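You operate a simulated robot arm through the tools that you are given. There is no shell and no other tool.

The job below is to be done with a simulated robot arm. You get a single attempt, and the scene is never put back.

Task
Mark stud 9 yellow and stud 1 white, and put the markers back.
Fine: a stroke across the end of each; each marker lies in its cradle; no other stud is marked.

Only the result counts: the job must be done as asked and must still hold three seconds after the hand-in. Knocking over, shifting, dropping, spilling or breaking anything else fails it.

Robot
A 6-joint arm with a two-finger gripper, fixed in place. Base frame: the origin is on the floor under the middle of its stand, x ahead of it, y to its left, z up. Lengths are in m, angles in degrees, forces in N, time in s.
It reaches about 1.206 m from its shoulder. Its first joint turns from -166.0 to 166.0 degrees. Payload 2.45 kg.
The TCP is the grasp point between the finger pads, 0.02 m short of the fingertips. In the tool frame z runs along the fingers and y along their closing line. The gripper opens to 0.14 m; its body begins 0.168 m behind the TCP.
Orientation is that of the tool frame in the base frame, as a unit quaternion [x, y, z, w]. With the fingers straight down and closing along the base's y, the tool's x points along the base's -x, its y along +y and its z along -z.

Tools
- The arm moves only by the tool servo_tool. Its argument "moves" is a list of rows, each a list of 7 numbers: the shift along the base's x, y, z in units of 40 mm (1.0 is 40 mm), then the turn, a rotation vector about the base's x, y, z in units of 5 degrees (1.0 is 5 degrees), then the finger opening in m, from 0 to 0.14. In form: [[x, y, z, ax, ay, az, gripper], ...]. A call has 1 to 20 rows; each row shifts and turns the commanded pose from where the row before left it. A call with a number of a shift or a turn outside -1 to 1 is refused whole. Rows are played at 5 a second. More than 0.05 m and 8.6 degrees between two rows, or a gripper value outside its range, and nothing of the call is played. A pose out of reach is approached as far as the arm can. The call stops where the force on the tool passes 40 N (or 10 N more than at its start, if that is more) or the arm is blocked; 0.2 s more then pass. Each finger travels about 0.045 m/s and halts on what it meets, pressing with about 27 N; the grip force reading is that of the motor and also rises with nothing between the fingers. The clock runs only during rows and for 0.2 s after the last one: add rows that do not move to give the fingers time. It gives the time, the measured TCP pose, the force on the tool (base axes), the opening and the grip force at its end, in the units of the frame above (readings bear some noise), with the torque about the TCP (base axes, N m) and any sound that the robot's microphone picked up.
- Cameras (640 x 400 px; columns grow to the right, rows downward): "scene" is fixed at [0.2199, -0.6492, 1.4173]; the picture's right is [0.91, -0.42, 0.00], its down [-0.15, -0.31, -0.94] and it looks along [0.40, 0.85, -0.35] (base axes); focal length 348 px, centre (320, 200). "wrist" rides on the gripper at [0.078, 0.011, -0.209] in the tool frame; the picture's right is [-0.14, 0.99, 0.00], its down [-0.92, -0.13, -0.37] and it looks along [-0.36, -0.05, 0.93] (tool axes); focal length 280 px, centre (320, 200). There is no depth. A picture from a camera that has moved, and an enlarged one, comes with that camera's place and axes in the base frame and with its lens.
- capture(camera): a new picture of that camera. The clock stands still meanwhile.
- inspect(camera, box): a new picture of the part [left, top, right, bottom] of that camera's present view, enlarged. The clock stands still meanwhile.
- job_done(): hands the job in; it is judged then, once.

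Places have to be worked out from the pictures, the camera data and where the tool is seen. Open the gripper and draw the arm clear of the work before you hand the job in, unless the task says otherwise.

The tools are called by a JSON object that holds its "op" and its "data". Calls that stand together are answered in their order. servo_tool: Moves the arm, as the interface text tells. Its arguments: {"type":"object","properties":{"moves":{"type":"array","items":{"type":"array","items":{"type":"number"}}}},"required":["moves"]} The other tools are called the same way: capture (camera) takes a picture; inspect (camera, box) takes an enlarged picture of a part of a camera's view; job_done () hands the job in.

At the start:

```text
time_s: 0.0
eef_pos: [0.4958, 0.3918, 0.9687]
ee_rot: [0.001, 1.0, 0.0, 0.0]
ft_force: [0.4, 0.4, 0.3]
moment: [0.02, -0.04, 0.0]
opening: 0.14
gripper_force: 0.1
```

scene: 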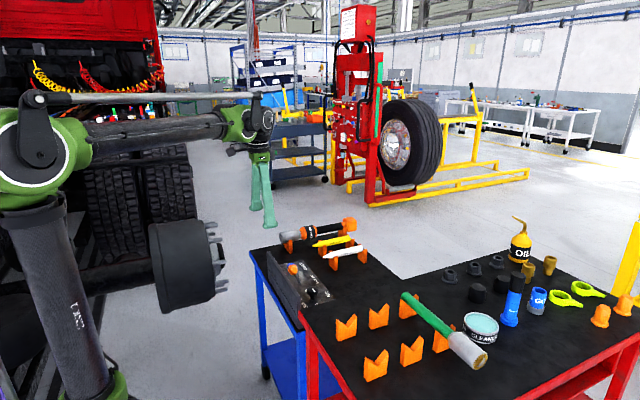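
wrist: 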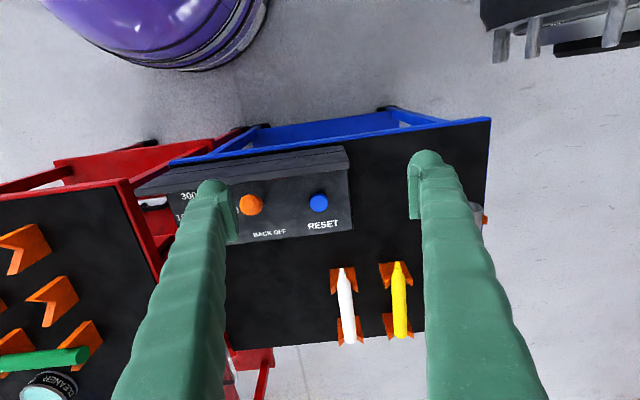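

I start by looking closer at the scene: the hub with studs at the left, and the two markers in their cradles on the blue cart.

{"op": "inspect", "data": {"camera": "scene", "box": [120, 190, 280, 330]}}

{"op": "inspect", "data": {"camera": "scene", "box": [240, 200, 400, 320]}}

{"op": "inspect", "data": {"camera": "wrist", "box": [300, 230, 440, 370]}}

{"op": "inspect", "data": {"camera": "wrist", "box": [460, 0, 640, 110]}}

```text
2.86 times, centred on (200, 260) of scene
camera zoom: at [0.2199, -0.6492, 1.4173], right [0.91, -0.42, 0.0], down [-0.15, -0.31, -0.94], along [0.4, 0.85, -0.35], focal length 994 px, centre (663, 29)
```

zoom: 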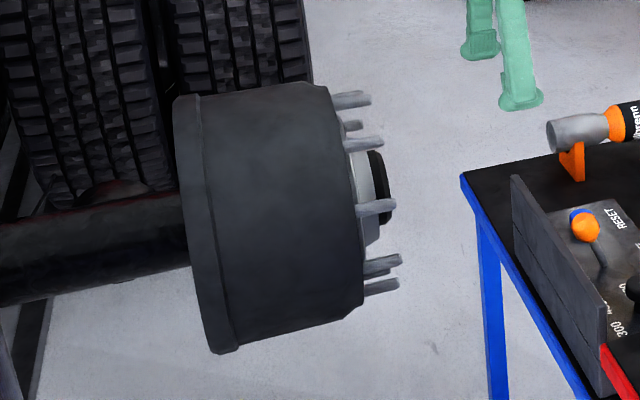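

```text
3.33 times, centred on (320, 260) of scene
camera zoom: at [0.2199, -0.6492, 1.4173], right [0.91, -0.42, 0.0], down [-0.15, -0.31, -0.94], along [0.4, 0.85, -0.35], focal length 1160 px, centre (320, 0)
```

zoom: 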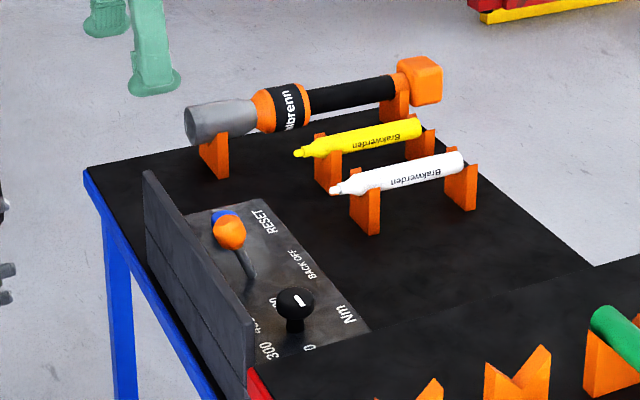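

```text
2.86 times, centred on (370, 300) of wrist
camera zoom: at [0.4174, 0.4031, 1.1772], right [0.14, 0.99, 0.0], down [0.92, -0.13, 0.37], along [0.37, -0.05, -0.93], focal length 801 px, centre (177, -86)
```

zoom: 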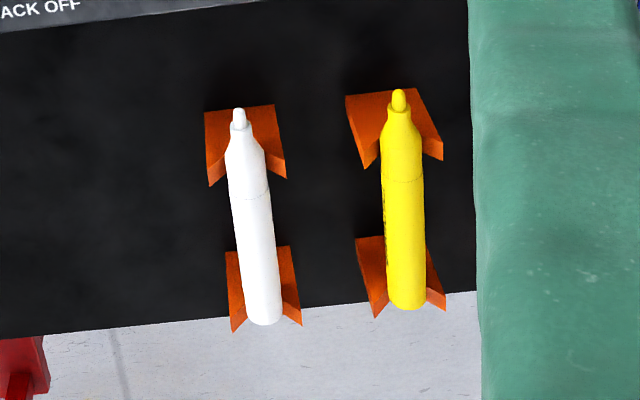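

```text
3.56 times, centred on (550, 55) of wrist
camera zoom: at [0.4174, 0.4031, 1.1772], right [0.14, 0.99, 0.0], down [0.92, -0.13, 0.37], along [0.37, -0.05, -0.93], focal length 997 px, centre (-498, 716)
```

zoom: 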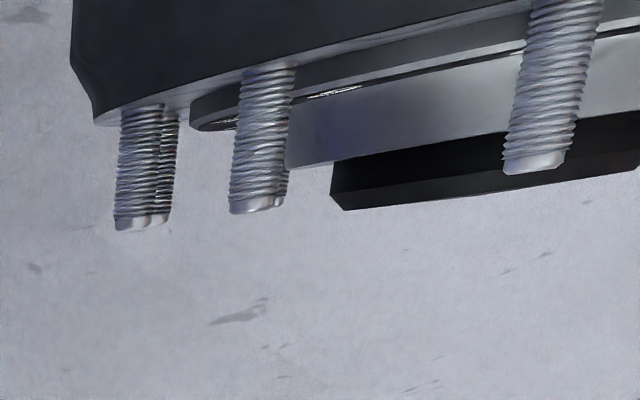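

The hub sits around (0.39, 0.85, 0.64) with its studs pointing roughly +x. The markers lie along x at y≈0.40 (white) and 0.50 (yellow), z≈0.75, with their tips toward -x. I raise and tilt the tool about y so the wrist camera looks at the hub face and I can read the stud numbers.

{"op": "servo_tool", "data": {"moves": [[0.21, 0.3, 0.2, 0, 1, 0, 0.14], [0.21, 0.3, 0.2, 0, 1, 0, 0.14], [0.21, 0.3, 0.2, 0, 1, 0, 0.14], [0.21, 0.3, 0.2, 0, 1, 0, 0.14], [0.21, 0.3, 0.2, 0, 1, 0, 0.14], [0.21, 0.3, 0.2, 0, 1, 0, 0.14], [0.21, 0.3, 0.2, 0, 1, 0, 0.14], [0.21, 0.3, 0.2, 0, 1, 0, 0.14], [0.21, 0.3, 0.2, 0, 1, 0, 0.14], [0.21, 0.3, 0.2, 0, 1, 0, 0.14], [0.21, 0.3, 0.2, 0, 1, 0, 0.14], [0.21, 0.3, 0.2, 0, 1, 0, 0.14], [0, 0, 0, 0, 0, 0, 0.14]]}}

{"op": "capture", "data": {"camera": "wrist"}}

{"op": "capture", "data": {"camera": "scene"}}

```text
time_s: 2.8
eef_pos: [0.5471, 0.5458, 1.0446]
ee_rot: [0.023, 0.945, 0.053, -0.323]
ft_force: [0.7, 0.2, -0.4]
moment: [-0.03, -0.01, 0.02]
opening: 0.14
gripper_force: 0.1
out of reach, approached as far as the arm can: row 7, 8, 9, 10, 11, 12
```

```text
taken
camera wrist: at [0.6138, 0.5342, 1.2574], right [0.19, 0.98, 0.0], down [0.94, -0.18, -0.28], along [-0.28, 0.05, -0.96], focal length 280 px, centre (320, 200)
```

wrist: 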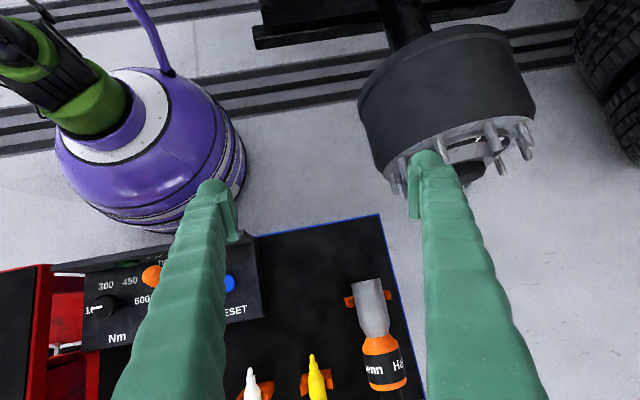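

```text
taken
```

scene: 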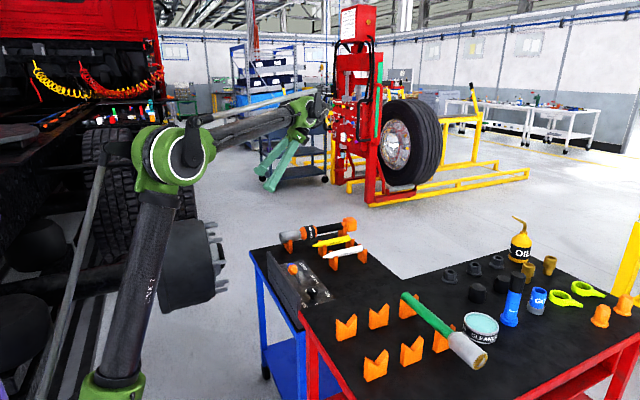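

The arm stopped short of the full tilt, but the hub face is now partly visible. I look closer at the studs and at the wrist itself.

{"op": "inspect", "data": {"camera": "wrist", "box": [350, 80, 560, 220]}}

{"op": "inspect", "data": {"camera": "scene", "box": [80, 70, 360, 330]}}

```text
2.86 times, centred on (455, 150) of wrist
camera zoom: at [0.6138, 0.5342, 1.2574], right [0.19, 0.98, 0.0], down [0.94, -0.18, -0.28], along [-0.28, 0.05, -0.96], focal length 801 px, centre (-66, 343)
```

zoom: 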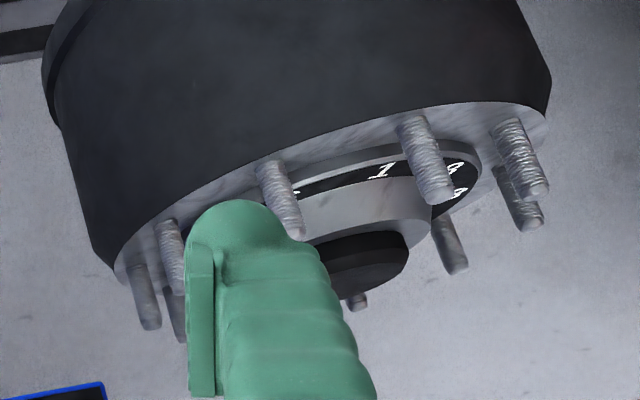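

```text
1.54 times, centred on (220, 200) of scene
camera zoom: at [0.2199, -0.6492, 1.4173], right [0.91, -0.42, 0.0], down [-0.15, -0.31, -0.94], along [0.4, 0.85, -0.35], focal length 535 px, centre (474, 200)
```

zoom: 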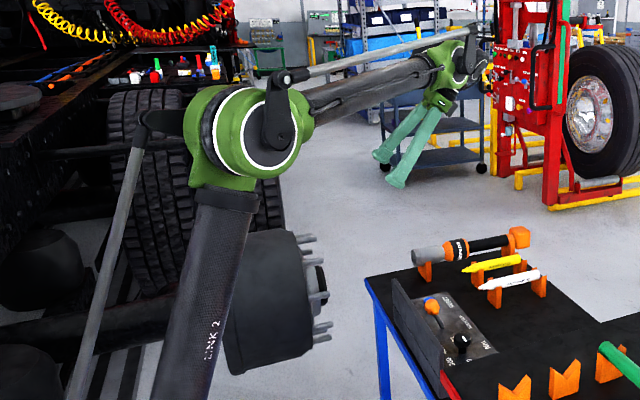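

The numbers are on the ring around the hub cap ("1" is just readable), and the studs point along +x. I move lower and further out so I can see the face more squarely, checking how the commanded pose carries over.

{"op": "servo_tool", "data": {"moves": [[0.5, 0.3, -0.5, 0, 0, 0, 0.14], [0.5, 0.3, -0.5, 0, 0, 0, 0.14], [0.5, 0.3, -0.5, 0, 0, 0, 0.14], [0, 0, 0, 0, 0, 0, 0.14]]}}

{"op": "capture", "data": {"camera": "wrist"}}

```text
time_s: 3.8
eef_pos: [0.6065, 0.5825, 0.9832]
ee_rot: [0.023, 0.945, 0.053, -0.321]
ft_force: [0.5, 0.8, 0.0]
moment: [-0.03, -0.01, 0.02]
opening: 0.1399
gripper_force: 0.0
```

```text
taken
camera wrist: at [0.6721, 0.5706, 1.1972], right [0.19, 0.98, 0.0], down [0.94, -0.18, -0.28], along [-0.28, 0.05, -0.96], focal length 280 px, centre (320, 200)
```

wrist: 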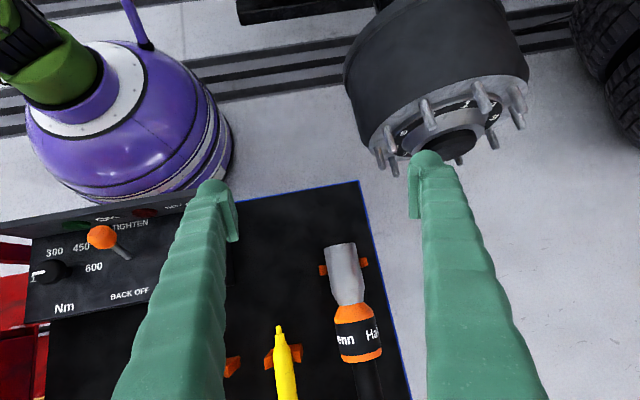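

The command resumes from the measured pose. I try some more tilt here while going further out in x.

{"op": "servo_tool", "data": {"moves": [[0.5, 0.4, -0.3, 0, 1, 0, 0.14], [0.5, 0.4, -0.3, 0, 1, 0, 0.14], [0.5, 0.4, -0.3, 0, 1, 0, 0.14], [0.5, 0.4, -0.3, 0, 1, 0, 0.14], [0, 0, 0, 0, 0, 0, 0.14]]}}

{"op": "capture", "data": {"camera": "wrist"}}

{"op": "capture", "data": {"camera": "scene"}}

```text
time_s: 5.0
eef_pos: [0.6477, 0.7004, 0.936]
ee_rot: [0.07, 0.905, 0.11, -0.404]
ft_force: [-0.4, 0.0, -1.3]
moment: [0.01, 0.0, -0.03]
opening: 0.14
gripper_force: 0.1
out of reach, approached as far as the arm can: row 1, 2, 3, 4
```

```text
taken
camera wrist: at [0.7479, 0.6607, 1.132], right [0.31, 0.95, 0.04], down [0.85, -0.25, -0.47], along [-0.44, 0.18, -0.88], focal length 280 px, centre (320, 200)
```

wrist: 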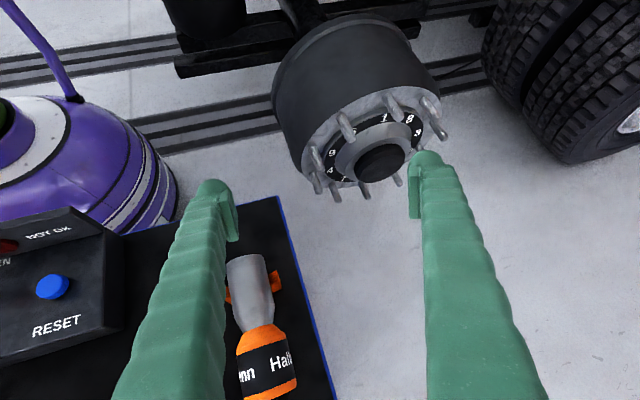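

```text
taken
```

scene: 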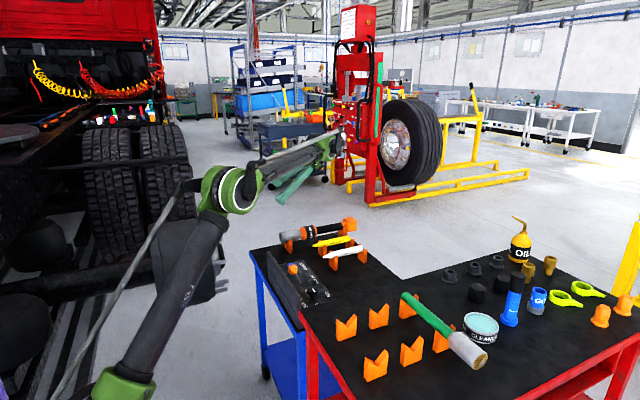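

Now the number ring is visible; I enlarge it.

{"op": "inspect", "data": {"camera": "wrist", "box": [290, 80, 460, 210]}}

{"op": "inspect", "data": {"camera": "wrist", "box": [325, 105, 425, 190]}}

```text
3.08 times, centred on (375, 145) of wrist
camera zoom: at [0.7479, 0.6607, 1.132], right [0.31, 0.95, 0.04], down [0.85, -0.25, -0.47], along [-0.44, 0.18, -0.88], focal length 863 px, centre (151, 369)
```

zoom: 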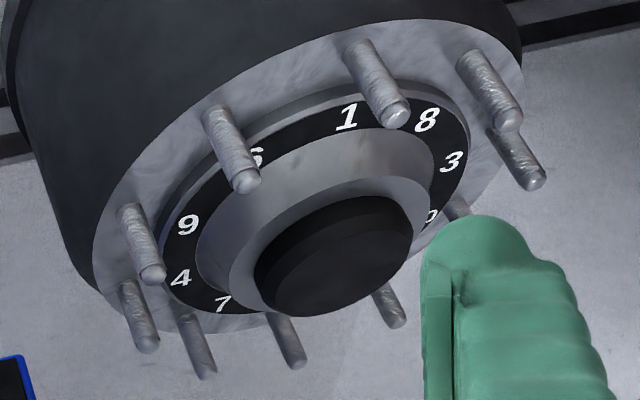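

```text
4.71 times, centred on (375, 148) of wrist
camera zoom: at [0.7479, 0.6607, 1.132], right [0.31, 0.95, 0.04], down [0.85, -0.25, -0.47], along [-0.44, 0.18, -0.88], focal length 1320 px, centre (61, 447)
```

zoom: 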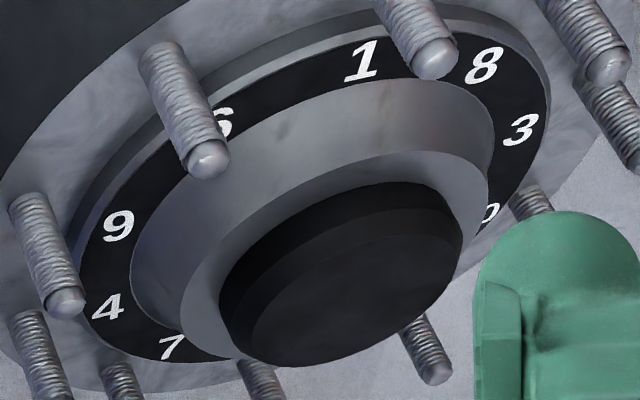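

The ring reads 1‑8‑3‑…‑7‑4‑9‑6. Triangulating, the hub axis is near y=0.948, z=0.56 with stud ends at x≈0.418: stud 1 on top at about (0.418, 0.948, 0.727), stud 9 at about (0.418, 0.790, 0.612). I now return to vertical above the markers to locate them better.

{"op": "servo_tool", "data": {"moves": [[0.15, -0.522, 0, -0.2176, -0.799, 0.1384, 0.14], [0.15, -0.522, 0, -0.2176, -0.799, 0.1384, 0.14], [0.15, -0.522, 0, -0.2176, -0.799, 0.1384, 0.14], [0.15, -0.522, 0, -0.2176, -0.799, 0.1384, 0.14], [0.15, -0.522, 0, -0.2176, -0.799, 0.1384, 0.14], [0.15, -0.522, 0, -0.2176, -0.799, 0.1384, 0.14], [0.15, -0.522, 0, -0.2176, -0.799, 0.1384, 0.14], [0.15, -0.522, 0, -0.2176, -0.799, 0.1384, 0.14], [0.15, -0.522, 0, -0.2176, -0.799, 0.1384, 0.14], [0.15, -0.522, 0, -0.2176, -0.799, 0.1384, 0.14], [0.15, -0.522, 0, -0.2176, -0.799, 0.1384, 0.14], [0.15, -0.522, 0, -0.2176, -0.799, 0.1384, 0.14], [0, 0, 0, 0, 0, 0, 0.14]]}}

{"op": "capture", "data": {"camera": "wrist"}}

{"op": "inspect", "data": {"camera": "wrist", "box": [240, 90, 420, 290]}}

```text
time_s: 7.8
eef_pos: [0.7144, 0.4556, 0.9365]
ee_rot: [0.001, 1.0, -0.018, -0.016]
ft_force: [0.8, -0.5, -0.4]
moment: [-0.01, -0.02, 0.04]
opening: 0.1401
gripper_force: 0.0
out of reach, approached as far as the arm can: row 1
```

```text
taken
camera wrist: at [0.6442, 0.4746, 1.1478], right [0.14, 0.99, -0.04], down [0.93, -0.12, 0.34], along [0.34, -0.08, -0.94], focal length 280 px, centre (320, 200)
```

wrist: 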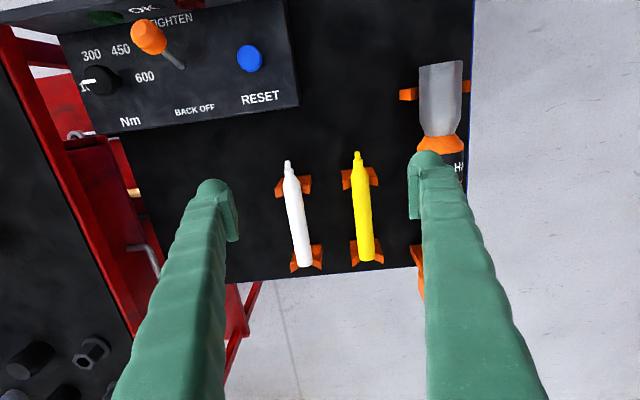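

```text
2.00 times, centred on (330, 190) of wrist
camera zoom: at [0.6442, 0.4746, 1.1478], right [0.14, 0.99, -0.04], down [0.93, -0.12, 0.34], along [0.34, -0.08, -0.94], focal length 561 px, centre (300, 220)
```

zoom: 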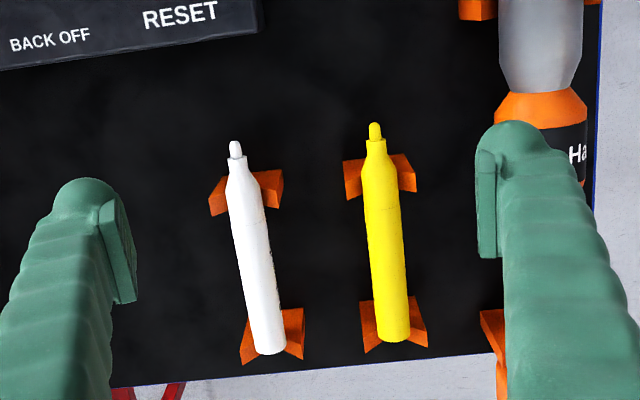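

The markers lie along x: yellow axis y≈0.500, white y≈0.400, z≈0.753, tip at x≈0.722, body between cradles centred at x≈0.815. I straighten the tool, narrow the fingers and hover over the yellow marker.

{"op": "servo_tool", "data": {"moves": [[0.6475, 0.2775, -0.1, 0.1025, -0.0925, 0.005, 0.06], [0.6475, 0.2775, -0.1, 0.1025, -0.0925, 0.005, 0.06], [0.6475, 0.2775, -0.1, 0.1025, -0.0925, 0.005, 0.06], [0.6475, 0.2775, -0.1, 0.1025, -0.0925, 0.005, 0.06], [0, 0, 0, 0, 0, 0, 0.06], [0, 0, 0, 0, 0, 0, 0.06], [0, 0, 0, 0, 0, 0, 0.06]]}}

{"op": "capture", "data": {"camera": "wrist"}}

{"op": "capture", "data": {"camera": "scene"}}

```text
time_s: 9.4
eef_pos: [0.8197, 0.5005, 0.9216]
ee_rot: [0.0, 1.0, 0.0, 0.001]
ft_force: [-0.2, 0.9, -0.2]
moment: [-0.03, 0.04, -0.01]
opening: 0.06
gripper_force: 0.1
```

```text
taken
camera wrist: at [0.7414, 0.5107, 1.1306], right [0.14, 0.99, 0.0], down [0.92, -0.13, 0.37], along [0.37, -0.05, -0.93], focal length 280 px, centre (320, 200)
```

wrist: 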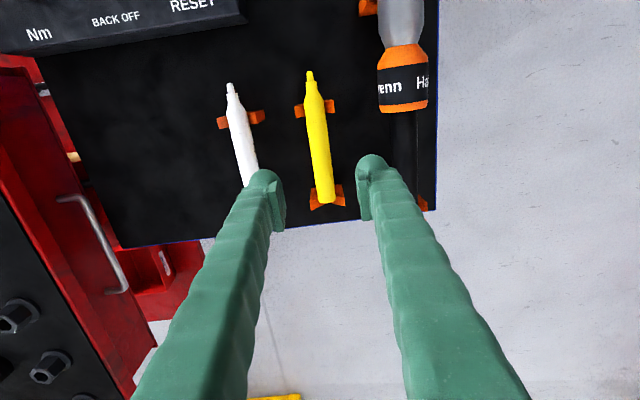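

```text
taken
```

scene: 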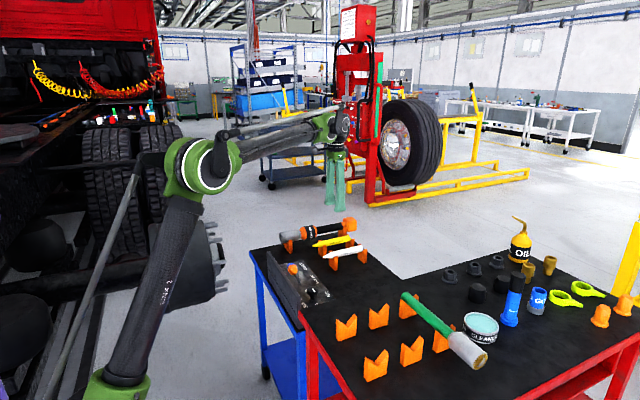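

The TCP is at (0.820, 0.5005), centred on the yellow marker between its cradles. I descend with the fingers at 0.06 m.

{"op": "servo_tool", "data": {"moves": [[0, -0.01, -0.8, 0, 0, 0, 0.06], [0, -0.01, -0.8, 0, 0, 0, 0.06], [0, 0, -0.8, 0, 0, 0, 0.06], [0, 0, -0.8, 0, 0, 0, 0.06], [0, 0, -0.6, 0, 0, 0, 0.06], [0, 0, 0, 0, 0, 0, 0.06]]}}

{"op": "capture", "data": {"camera": "wrist"}}

{"op": "inspect", "data": {"camera": "scene", "box": [260, 160, 420, 290]}}

```text
time_s: 10.8
eef_pos: [0.8186, 0.4998, 0.7695]
ee_rot: [0.0, 1.0, 0.0, 0.001]
ft_force: [1.1, 0.4, -0.7]
moment: [0.02, 0.03, 0.01]
opening: 0.0602
gripper_force: 0.0
```

```text
taken
camera wrist: at [0.7409, 0.511, 0.9788], right [0.14, 0.99, 0.0], down [0.92, -0.13, 0.37], along [0.37, -0.05, -0.93], focal length 280 px, centre (320, 200)
```

wrist: 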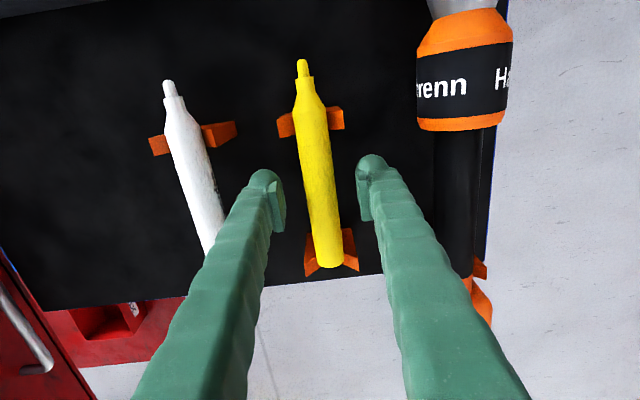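

```text
3.08 times, centred on (340, 225) of scene
camera zoom: at [0.2199, -0.6492, 1.4173], right [0.91, -0.42, 0.0], down [-0.15, -0.31, -0.94], along [0.4, 0.85, -0.35], focal length 1070 px, centre (258, 123)
```

zoom: 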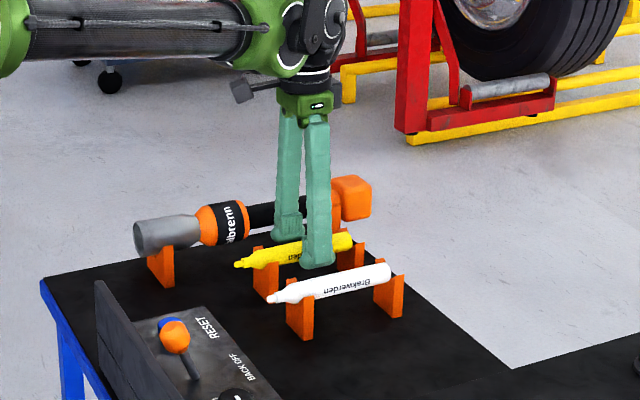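

The fingers straddle the yellow marker. I lower the last 17 mm and close.

{"op": "servo_tool", "data": {"moves": [[0, 0, -0.22, 0, 0, 0, 0.06], [0, 0, -0.22, 0, 0, 0, 0.06], [0, 0, 0, 0, 0, 0, 0.06], [0, 0, 0, 0, 0, 0, 0.04], [0, 0, 0, 0, 0, 0, 0.02], [0, 0, 0, 0, 0, 0, 0.0], [0, 0, 0, 0, 0, 0, 0.0], [0, 0, 0, 0, 0, 0, 0.0], [0, 0, 0, 0, 0, 0, 0.0]]}}

{"op": "capture", "data": {"camera": "wrist"}}

{"op": "inspect", "data": {"camera": "scene", "box": [280, 200, 380, 280]}}

```text
time_s: 12.8
eef_pos: [0.8195, 0.4996, 0.7509]
ee_rot: [0.0, 1.0, 0.0, 0.0]
ft_force: [-0.3, -0.1, 0.4]
moment: [-0.04, 0.0, 0.01]
opening: 0.0203
gripper_force: 27.0
```

```text
taken
camera wrist: at [0.7408, 0.5108, 0.9611], right [0.14, 0.99, 0.0], down [0.92, -0.13, 0.37], along [0.37, -0.05, -0.93], focal length 280 px, centre (320, 200)
```

wrist: 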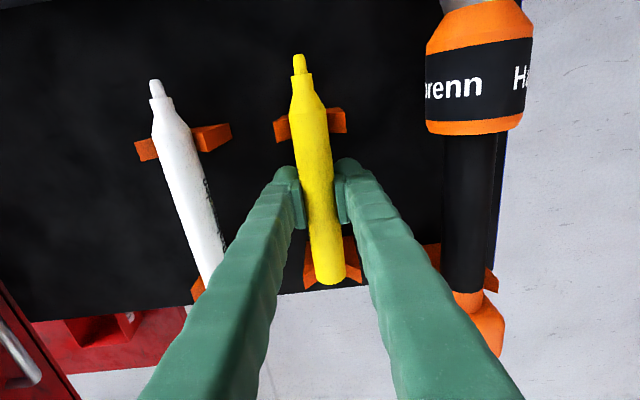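

```text
5.00 times, centred on (330, 240) of scene
camera zoom: at [0.2199, -0.6492, 1.4173], right [0.91, -0.42, 0.0], down [-0.15, -0.31, -0.94], along [0.4, 0.85, -0.35], focal length 1740 px, centre (270, 0)
```

zoom: 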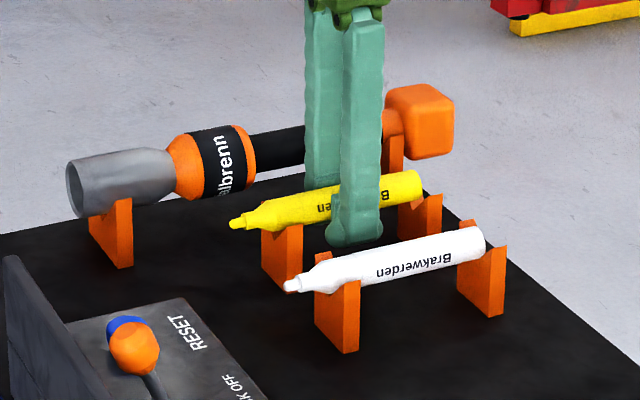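

Gripped (opening 0.020, 27 N); the tip is ≈0.100 m ahead of the TCP in -x. I lift it straight up.

{"op": "servo_tool", "data": {"moves": [[0, 0, 0.3, 0, 0, 0, 0], [0, 0, 0.7, 0, 0, 0, 0], [0, 0, 1, 0, 0, 0, 0], [0, 0, 1, 0, 0, 0, 0], [0, 0, 1, 0, 0, 0, 0], [0, 0, 1, 0, 0, 0, 0], [0, 0, 0, 0, 0, 0, 0]]}}

{"op": "inspect", "data": {"camera": "wrist", "box": [200, 20, 400, 300]}}

{"op": "capture", "data": {"camera": "scene"}}

```text
time_s: 14.4
eef_pos: [0.8207, 0.5019, 0.9536]
ee_rot: [0.0, 1.0, 0.0, 0.001]
ft_force: [-0.3, 0.2, 0.5]
moment: [0.03, -0.02, -0.06]
opening: 0.0236
gripper_force: 27.2
```

```text
1.43 times, centred on (300, 160) of wrist
camera zoom: at [0.7432, 0.5126, 1.1624], right [0.14, 0.99, 0.0], down [0.92, -0.13, 0.37], along [0.37, -0.05, -0.93], focal length 401 px, centre (349, 257)
```

zoom: 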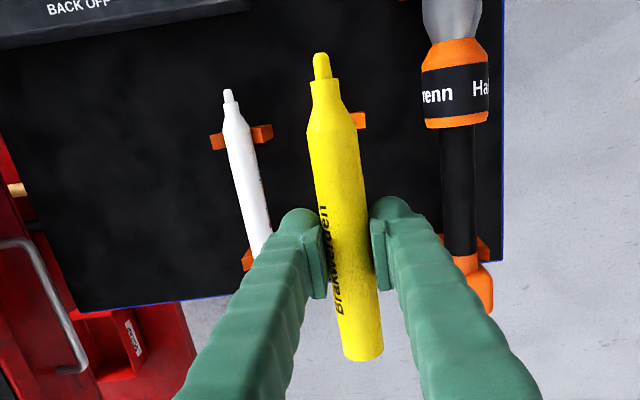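

```text
taken
```

scene: 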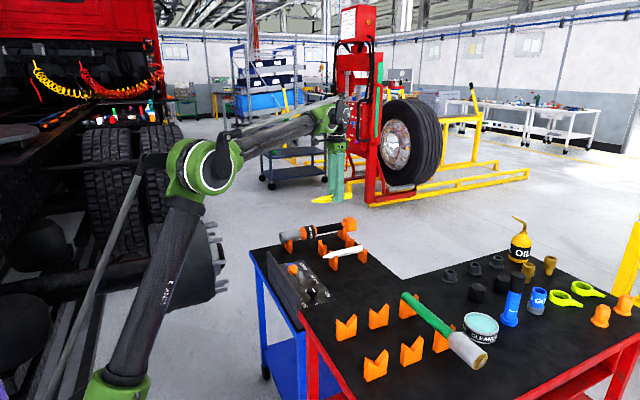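

The marker is lifted, but it seems to have rolled slightly in the grip (the label is now visible, opening 0.0236). I check its attitude in the scene camera.

{"op": "inspect", "data": {"camera": "scene", "box": [295, 165, 375, 225]}}

{"op": "inspect", "data": {"camera": "wrist", "box": [250, 30, 370, 130]}}

```text
6.67 times, centred on (335, 195) of scene
camera zoom: at [0.2199, -0.6492, 1.4173], right [0.91, -0.42, 0.0], down [-0.15, -0.31, -0.94], along [0.4, 0.85, -0.35], focal length 2319 px, centre (220, 233)
```

zoom: 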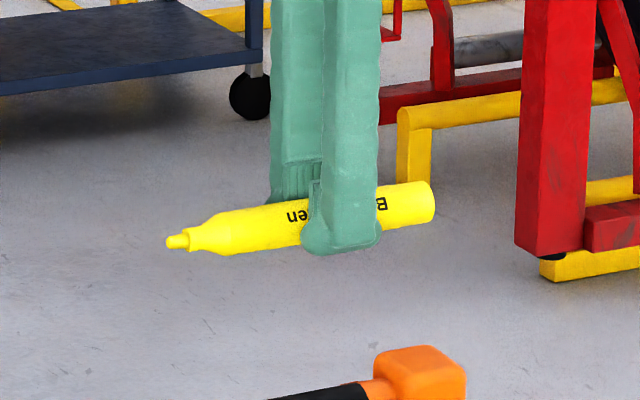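

```text
4.00 times, centred on (310, 80) of wrist
camera zoom: at [0.7432, 0.5126, 1.1624], right [0.14, 0.99, 0.0], down [0.92, -0.13, 0.37], along [0.37, -0.05, -0.93], focal length 1122 px, centre (360, 680)
```

zoom: 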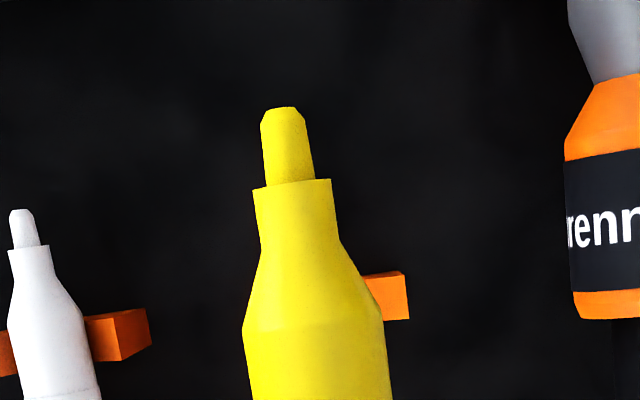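

The marker is level, its tip about 0.097 m ahead of the TCP. I carry it at z≈0.95 toward the front of the hub, keeping well off the studs.

{"op": "servo_tool", "data": {"moves": [[-0.3, 0.4, 0, 0, 0, 0, 0], [-0.6, 0.8, 0, 0, 0, 0, 0], [-0.6, 0.8, 0, 0, 0, 0, 0], [-0.6, 0.8, 0, 0, 0, 0, 0], [-0.6, 0.8, 0, 0, 0, 0, 0], [-0.6, 0.8, 0, 0, 0, 0, 0], [-0.6, 0.8, 0, 0, 0, 0, 0], [-0.6, 0.8, 0, 0, 0, 0, 0], [-0.6, 0.8, 0, 0, 0, 0, 0], [-0.4, 0.4, 0, 0, 0, 0, 0], [0, 0, 0, 0, 0, 0, 0]]}}

{"op": "capture", "data": {"camera": "wrist"}}

{"op": "capture", "data": {"camera": "scene"}}

```text
time_s: 16.8
eef_pos: [0.5986, 0.7871, 0.9513]
ee_rot: [0.0, 1.0, 0.0, 0.0]
ft_force: [-0.8, 0.1, -0.4]
moment: [-0.01, 0.0, -0.02]
opening: 0.0229
gripper_force: 26.2
```

```text
taken
camera wrist: at [0.5211, 0.7995, 1.16], right [0.14, 0.99, 0.0], down [0.92, -0.13, 0.37], along [0.37, -0.05, -0.93], focal length 280 px, centre (320, 200)
```

wrist: 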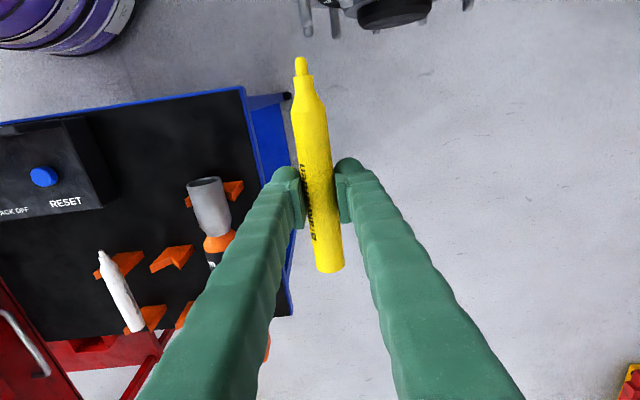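

```text
taken
```

scene: 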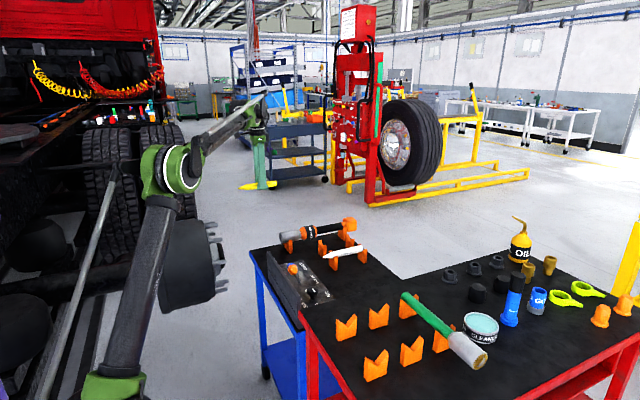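

The marker hangs in front of the hub; the ends of a few studs are at the top of the wrist view. I enlarge that to check the stud plane from here.

{"op": "inspect", "data": {"camera": "wrist", "box": [260, 0, 500, 110]}}

```text
2.67 times, centred on (380, 55) of wrist
camera zoom: at [0.5211, 0.7995, 1.16], right [0.14, 0.99, 0.0], down [0.92, -0.13, 0.37], along [0.37, -0.05, -0.93], focal length 748 px, centre (160, 587)
```

zoom: 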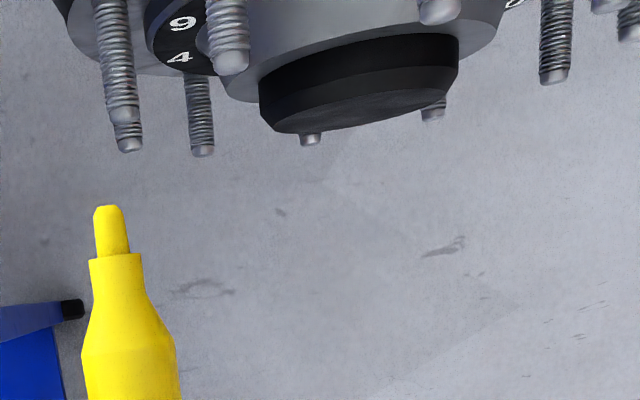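

My predicted stud positions match this view within about 2 mm. I lower the marker to stud 9's height while still ~8 cm in front of the stud ends.

{"op": "servo_tool", "data": {"moves": [[0, 0, -0.5, 0, 0, 0, 0], [0, 0, -0.9, 0, 0, 0, 0], [0, 0, -0.9, 0, 0, 0, 0], [0, 0, -0.9, 0, 0, 0, 0], [0, 0, -0.9, 0, 0, 0, 0], [0, 0, -0.9, 0, 0, 0, 0], [0, 0, -0.9, 0, 0, 0, 0], [0, 0, -0.9, 0, 0, 0, 0], [0, 0, -0.9, 0, 0, 0, 0], [0, 0, -0.73, 0, 0, 0, 0], [0, 0, 0, 0, 0, 0, 0], [0, 0, 0, 0, 0, 0, 0]]}}

{"op": "capture", "data": {"camera": "wrist"}}

{"op": "inspect", "data": {"camera": "scene", "box": [170, 180, 290, 300]}}

```text
time_s: 19.4
eef_pos: [0.5995, 0.7875, 0.6135]
ee_rot: [0.0, 1.0, 0.0, 0.0]
ft_force: [0.2, 0.9, 0.6]
moment: [0.0, 0.0, 0.01]
opening: 0.023
gripper_force: 26.9
```

```text
taken
camera wrist: at [0.5206, 0.7982, 0.8229], right [0.14, 0.99, 0.0], down [0.92, -0.13, 0.37], along [0.37, -0.05, -0.93], focal length 280 px, centre (320, 200)
```

wrist: 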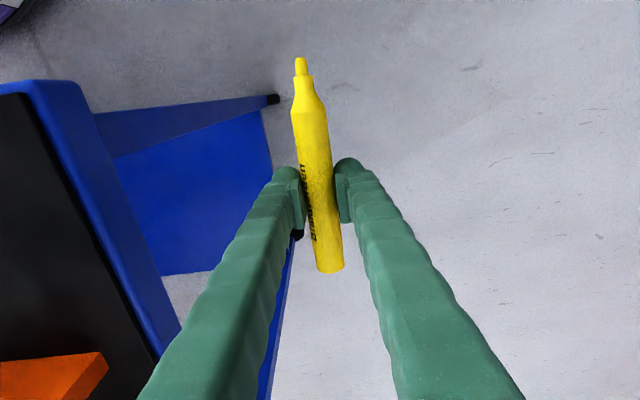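

```text
3.33 times, centred on (230, 240) of scene
camera zoom: at [0.2199, -0.6492, 1.4173], right [0.91, -0.42, 0.0], down [-0.15, -0.31, -0.94], along [0.4, 0.85, -0.35], focal length 1160 px, centre (620, 67)
```

zoom: 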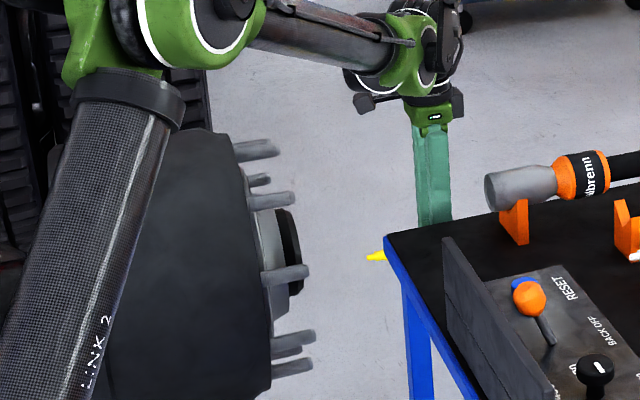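

Stud 9's end (scene zoom 305,270) and the marker tip fit the model. I zoom in tightly to settle the tip height relative to stud 9 before approaching.

{"op": "inspect", "data": {"camera": "scene", "box": [215, 245, 255, 275]}}

{"op": "inspect", "data": {"camera": "wrist", "box": [280, 40, 340, 80]}}

```text
13.33 times, centred on (235, 260) of scene
camera zoom: at [0.2199, -0.6492, 1.4173], right [0.91, -0.42, 0.0], down [-0.15, -0.31, -0.94], along [0.4, 0.85, -0.35], focal length 4639 px, centre (1453, -600)
```

zoom: 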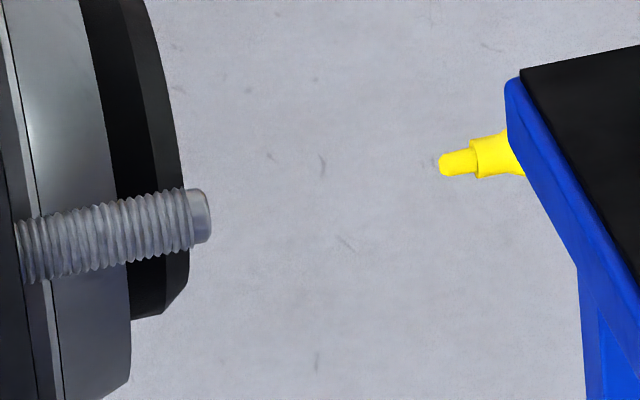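

```text
10.00 times, centred on (310, 60) of wrist
camera zoom: at [0.5206, 0.7982, 0.8229], right [0.14, 0.99, 0.0], down [0.92, -0.13, 0.37], along [0.37, -0.05, -0.93], focal length 2804 px, centre (420, 1600)
```

zoom: 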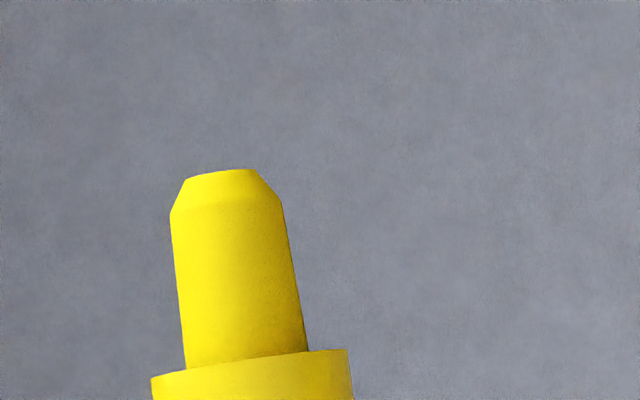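

Tip and stud 9 are level within ~1 mm and aligned in y. I approach to about 1.5–2 cm short of the stud end.

{"op": "servo_tool", "data": {"moves": [[-0.4, 0.01, 0, 0, 0, 0, 0], [-0.4, 0.01, 0, 0, 0, 0, 0], [-0.4, 0, 0, 0, 0, 0, 0], [-0.4, 0, 0, 0, 0, 0, 0], [0, 0, 0, 0, 0, 0, 0], [0, 0, 0, 0, 0, 0, 0]]}}

{"op": "inspect", "data": {"camera": "wrist", "box": [270, 0, 390, 80]}}

{"op": "inspect", "data": {"camera": "scene", "box": [215, 245, 255, 275]}}

```text
time_s: 20.8
eef_pos: [0.5353, 0.7879, 0.6132]
ee_rot: [0.0, 1.0, 0.0, 0.001]
ft_force: [-0.2, 0.0, -0.2]
moment: [-0.04, 0.03, 0.05]
opening: 0.0228
gripper_force: 28.0
```

```text
5.00 times, centred on (330, 40) of wrist
camera zoom: at [0.4562, 0.7993, 0.8227], right [0.14, 0.99, 0.0], down [0.92, -0.13, 0.37], along [0.37, -0.05, -0.93], focal length 1402 px, centre (270, 1000)
```

zoom: 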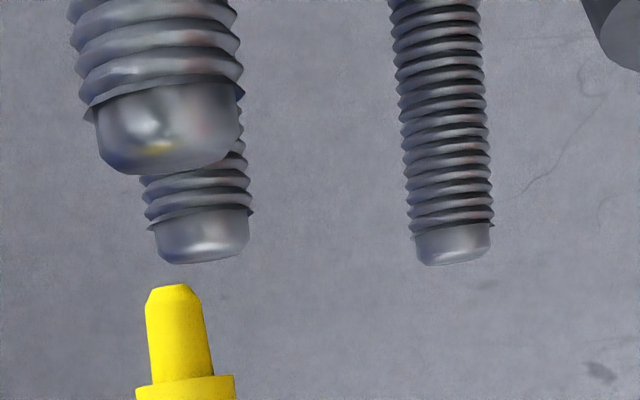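

```text
13.33 times, centred on (235, 260) of scene
camera zoom: at [0.2199, -0.6492, 1.4173], right [0.91, -0.42, 0.0], down [-0.15, -0.31, -0.94], along [0.4, 0.85, -0.35], focal length 4639 px, centre (1453, -600)
```

zoom: 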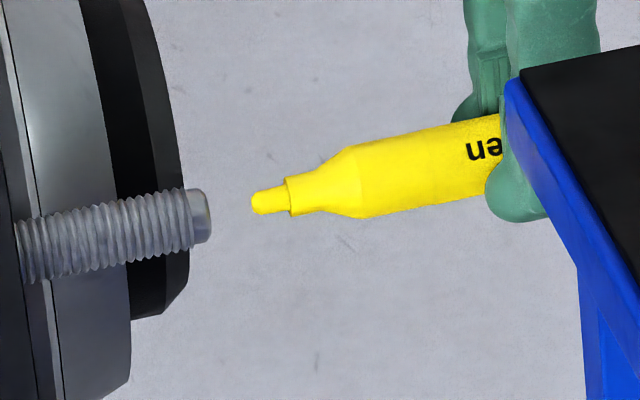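

The zoom shows the stud 9 centre ≈3 mm to +y and ≈2 mm below the tip line, with a gap of about 17 mm. I shift so the tip meets the end face ~6 mm to the -y side of its centre, and close most of the gap.

{"op": "servo_tool", "data": {"moves": [[0, -0.078, -0.045, 0, 0, 0, 0], [-0.1, 0, 0, 0, 0, 0, 0], [-0.1, 0, 0, 0, 0, 0, 0], [-0.1, 0, 0, 0, 0, 0, 0], [0, 0, 0, 0, 0, 0, 0], [0, 0, 0, 0, 0, 0, 0]]}}

{"op": "inspect", "data": {"camera": "wrist", "box": [270, 10, 360, 70]}}

{"op": "inspect", "data": {"camera": "scene", "box": [218, 250, 248, 272]}}

```text
time_s: 22.2
eef_pos: [0.5228, 0.7849, 0.6115]
ee_rot: [0.0, 1.0, -0.001, 0.0]
ft_force: [-0.6, -0.2, -0.8]
moment: [0.01, 0.01, 0.0]
opening: 0.0226
gripper_force: 27.0
```

```text
6.67 times, centred on (315, 40) of wrist
camera zoom: at [0.4449, 0.7963, 0.8212], right [0.14, 0.99, 0.0], down [0.92, -0.13, 0.37], along [0.37, -0.05, -0.93], focal length 1869 px, centre (353, 1267)
```

zoom: 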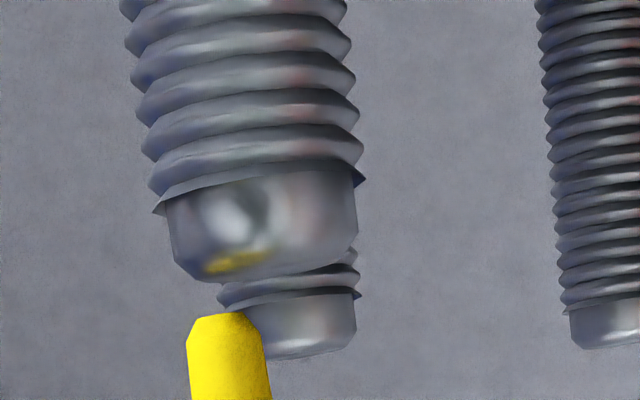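

```text
16.00 times, centred on (233, 261) of scene
camera zoom: at [0.2199, -0.6492, 1.4173], right [0.91, -0.42, 0.0], down [-0.15, -0.31, -0.94], along [0.4, 0.85, -0.35], focal length 5566 px, centre (1712, -776)
```

zoom: 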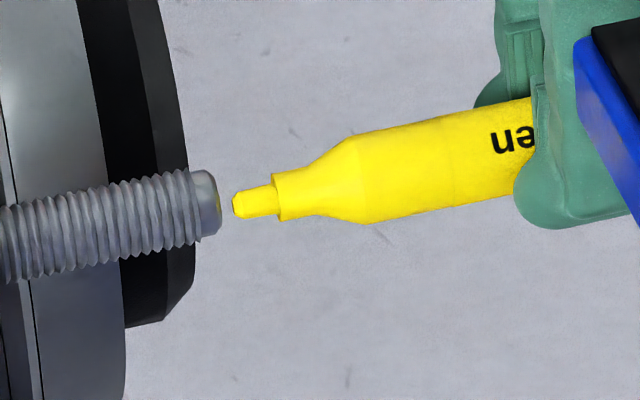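

Tip is ≈5 mm to the -y side of the stud axis, height matches within 1 mm, gap ≈5–6 mm. I creep forward in 1 mm steps watching the force.

{"op": "servo_tool", "data": {"moves": [[-0.025, 0, 0, 0, 0, 0, 0], [-0.025, 0, 0, 0, 0, 0, 0], [-0.025, 0, 0, 0, 0, 0, 0], [-0.025, 0, 0, 0, 0, 0, 0], [0, 0, 0, 0, 0, 0, 0]]}}

{"op": "inspect", "data": {"camera": "scene", "box": [218, 250, 248, 272]}}

{"op": "inspect", "data": {"camera": "wrist", "box": [270, 10, 360, 70]}}

```text
time_s: 23.4
eef_pos: [0.5199, 0.7851, 0.6115]
ee_rot: [-0.001, 1.0, 0.0, 0.0]
ft_force: [2.4, -0.7, -0.6]
moment: [-0.01, -0.03, 0.03]
opening: 0.0225
gripper_force: 26.9
```

```text
16.00 times, centred on (233, 261) of scene
camera zoom: at [0.2199, -0.6492, 1.4173], right [0.91, -0.42, 0.0], down [-0.15, -0.31, -0.94], along [0.4, 0.85, -0.35], focal length 5566 px, centre (1712, -776)
```

zoom: 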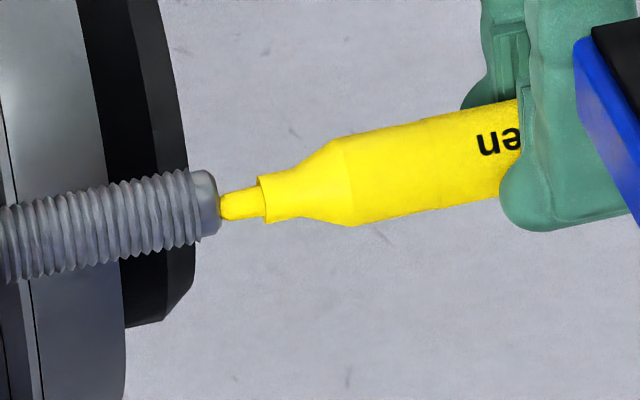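

```text
6.67 times, centred on (315, 40) of wrist
camera zoom: at [0.4409, 0.7966, 0.8212], right [0.14, 0.99, 0.0], down [0.92, -0.13, 0.37], along [0.37, -0.05, -0.93], focal length 1869 px, centre (353, 1267)
```

zoom: 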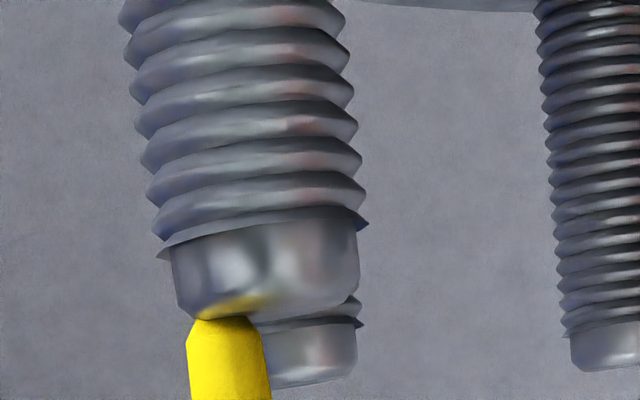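

The force rises to 2.4 N in +x: the tip is touching. I add a touch of preload, then sweep across in +y.

{"op": "servo_tool", "data": {"moves": [[-0.02, 0, 0, 0, 0, 0, 0], [0, 0, 0, 0, 0, 0, 0]]}}

```text
time_s: 24.0
eef_pos: [0.5183, 0.7843, 0.6114]
ee_rot: [0.0, 1.0, 0.0, 0.0]
ft_force: [10.1, -1.4, -0.6]
moment: [0.03, -0.02, 0.12]
opening: 0.0226
gripper_force: 26.9
```

Firm contact at 10 N (about 10 N/mm stiffness). I ease off slightly and draw the stroke across to the +y side.

{"op": "servo_tool", "data": {"moves": [[0.008, 0, 0, 0, 0, 0, 0], [0, 0.04, 0, 0, 0, 0, 0], [0, 0.05, 0, 0, 0, 0, 0], [0, 0.05, 0, 0, 0, 0, 0], [0, 0.05, 0, 0, 0, 0, 0], [0, 0.05, 0, 0, 0, 0, 0], [0, 0.05, 0, 0, 0, 0, 0], [0, 0, 0, 0, 0, 0, 0]]}}

{"op": "inspect", "data": {"camera": "wrist", "box": [270, 10, 360, 70]}}

{"op": "inspect", "data": {"camera": "scene", "box": [218, 250, 248, 272]}}

```text
time_s: 25.8
eef_pos: [0.5175, 0.7983, 0.6115]
ee_rot: [-0.001, 1.0, 0.0, 0.0]
ft_force: [9.3, 2.8, -0.9]
moment: [-0.01, -0.08, -0.28]
opening: 0.0221
gripper_force: 26.7
```

```text
6.67 times, centred on (315, 40) of wrist
camera zoom: at [0.4396, 0.8089, 0.8207], right [0.14, 0.99, 0.0], down [0.92, -0.13, 0.37], along [0.37, -0.05, -0.93], focal length 1869 px, centre (353, 1267)
```

zoom: 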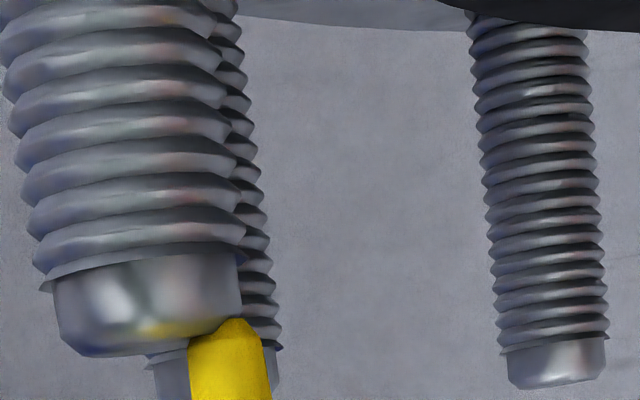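

```text
16.00 times, centred on (233, 261) of scene
camera zoom: at [0.2199, -0.6492, 1.4173], right [0.91, -0.42, 0.0], down [-0.15, -0.31, -0.94], along [0.4, 0.85, -0.35], focal length 5566 px, centre (1712, -776)
```

zoom: 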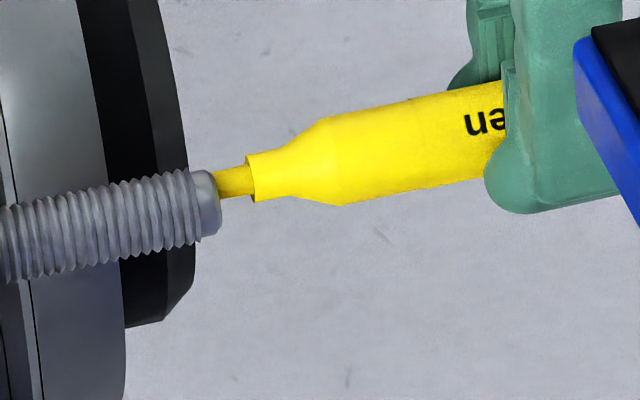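

The tip is now ~8 mm past the axis on the +y side, still in contact. I sweep back across the full face to the -y edge for a complete stroke, then retract.

{"op": "servo_tool", "data": {"moves": [[0, -0.05, 0, 0, 0, 0, 0], [0, -0.05, 0, 0, 0, 0, 0], [0, -0.05, 0, 0, 0, 0, 0], [0, -0.05, 0, 0, 0, 0, 0], [0, -0.05, 0, 0, 0, 0, 0], [0, -0.05, 0, 0, 0, 0, 0], [0, -0.05, 0, 0, 0, 0, 0], [0, -0.05, 0, 0, 0, 0, 0], [0, 0, 0, 0, 0, 0, 0]]}}

{"op": "inspect", "data": {"camera": "wrist", "box": [270, 10, 360, 70]}}

```text
time_s: 27.8
eef_pos: [0.5179, 0.7819, 0.6116]
ee_rot: [0.0, 1.0, 0.0, 0.0]
ft_force: [0.0, 0.8, -0.7]
moment: [0.01, 0.01, -0.01]
opening: 0.0218
gripper_force: 26.9
```

```text
6.67 times, centred on (315, 40) of wrist
camera zoom: at [0.4397, 0.7928, 0.8205], right [0.14, 0.99, 0.0], down [0.92, -0.13, 0.37], along [0.37, -0.05, -0.93], focal length 1869 px, centre (353, 1267)
```

zoom: 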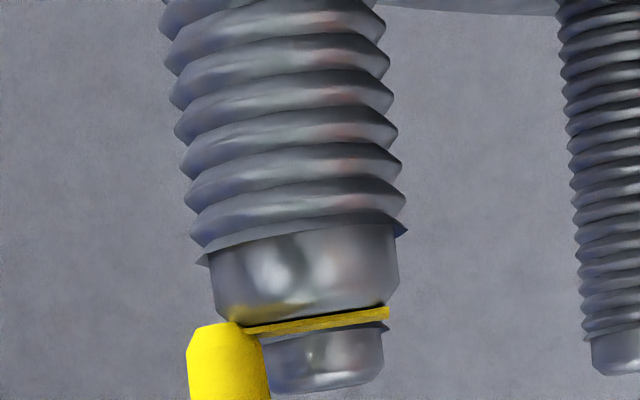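

A yellow stroke now runs right across stud 9's end. I retract straight back in +x.

{"op": "servo_tool", "data": {"moves": [[0.2, 0, 0, 0, 0, 0, 0], [0.5, 0, 0, 0, 0, 0, 0], [0.8, 0, 0, 0, 0, 0, 0], [0.8, 0, 0, 0, 0, 0, 0], [0, 0, 0, 0, 0, 0, 0], [0, 0, 0, 0, 0, 0, 0]]}}

{"op": "inspect", "data": {"camera": "scene", "box": [210, 240, 260, 276]}}

{"op": "capture", "data": {"camera": "wrist"}}

```text
time_s: 29.2
eef_pos: [0.6121, 0.7831, 0.6108]
ee_rot: [0.0, 1.0, 0.0, 0.0]
ft_force: [0.3, 0.3, -0.7]
moment: [0.02, 0.04, 0.05]
opening: 0.0214
gripper_force: 26.7
```

```text
11.11 times, centred on (235, 258) of scene
camera zoom: at [0.2199, -0.6492, 1.4173], right [0.91, -0.42, 0.0], down [-0.15, -0.31, -0.94], along [0.4, 0.85, -0.35], focal length 3866 px, centre (1264, -444)
```

zoom: 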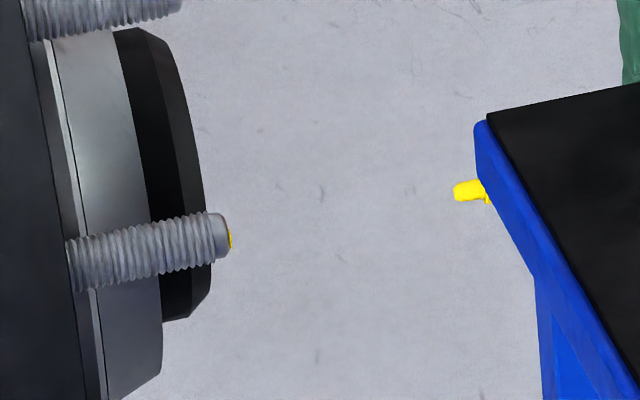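

```text
taken
camera wrist: at [0.533, 0.7942, 0.8195], right [0.14, 0.99, 0.0], down [0.92, -0.13, 0.37], along [0.37, -0.05, -0.93], focal length 280 px, centre (320, 200)
```

wrist: 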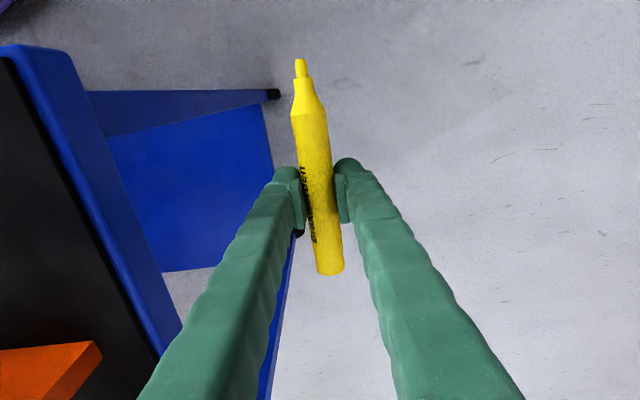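

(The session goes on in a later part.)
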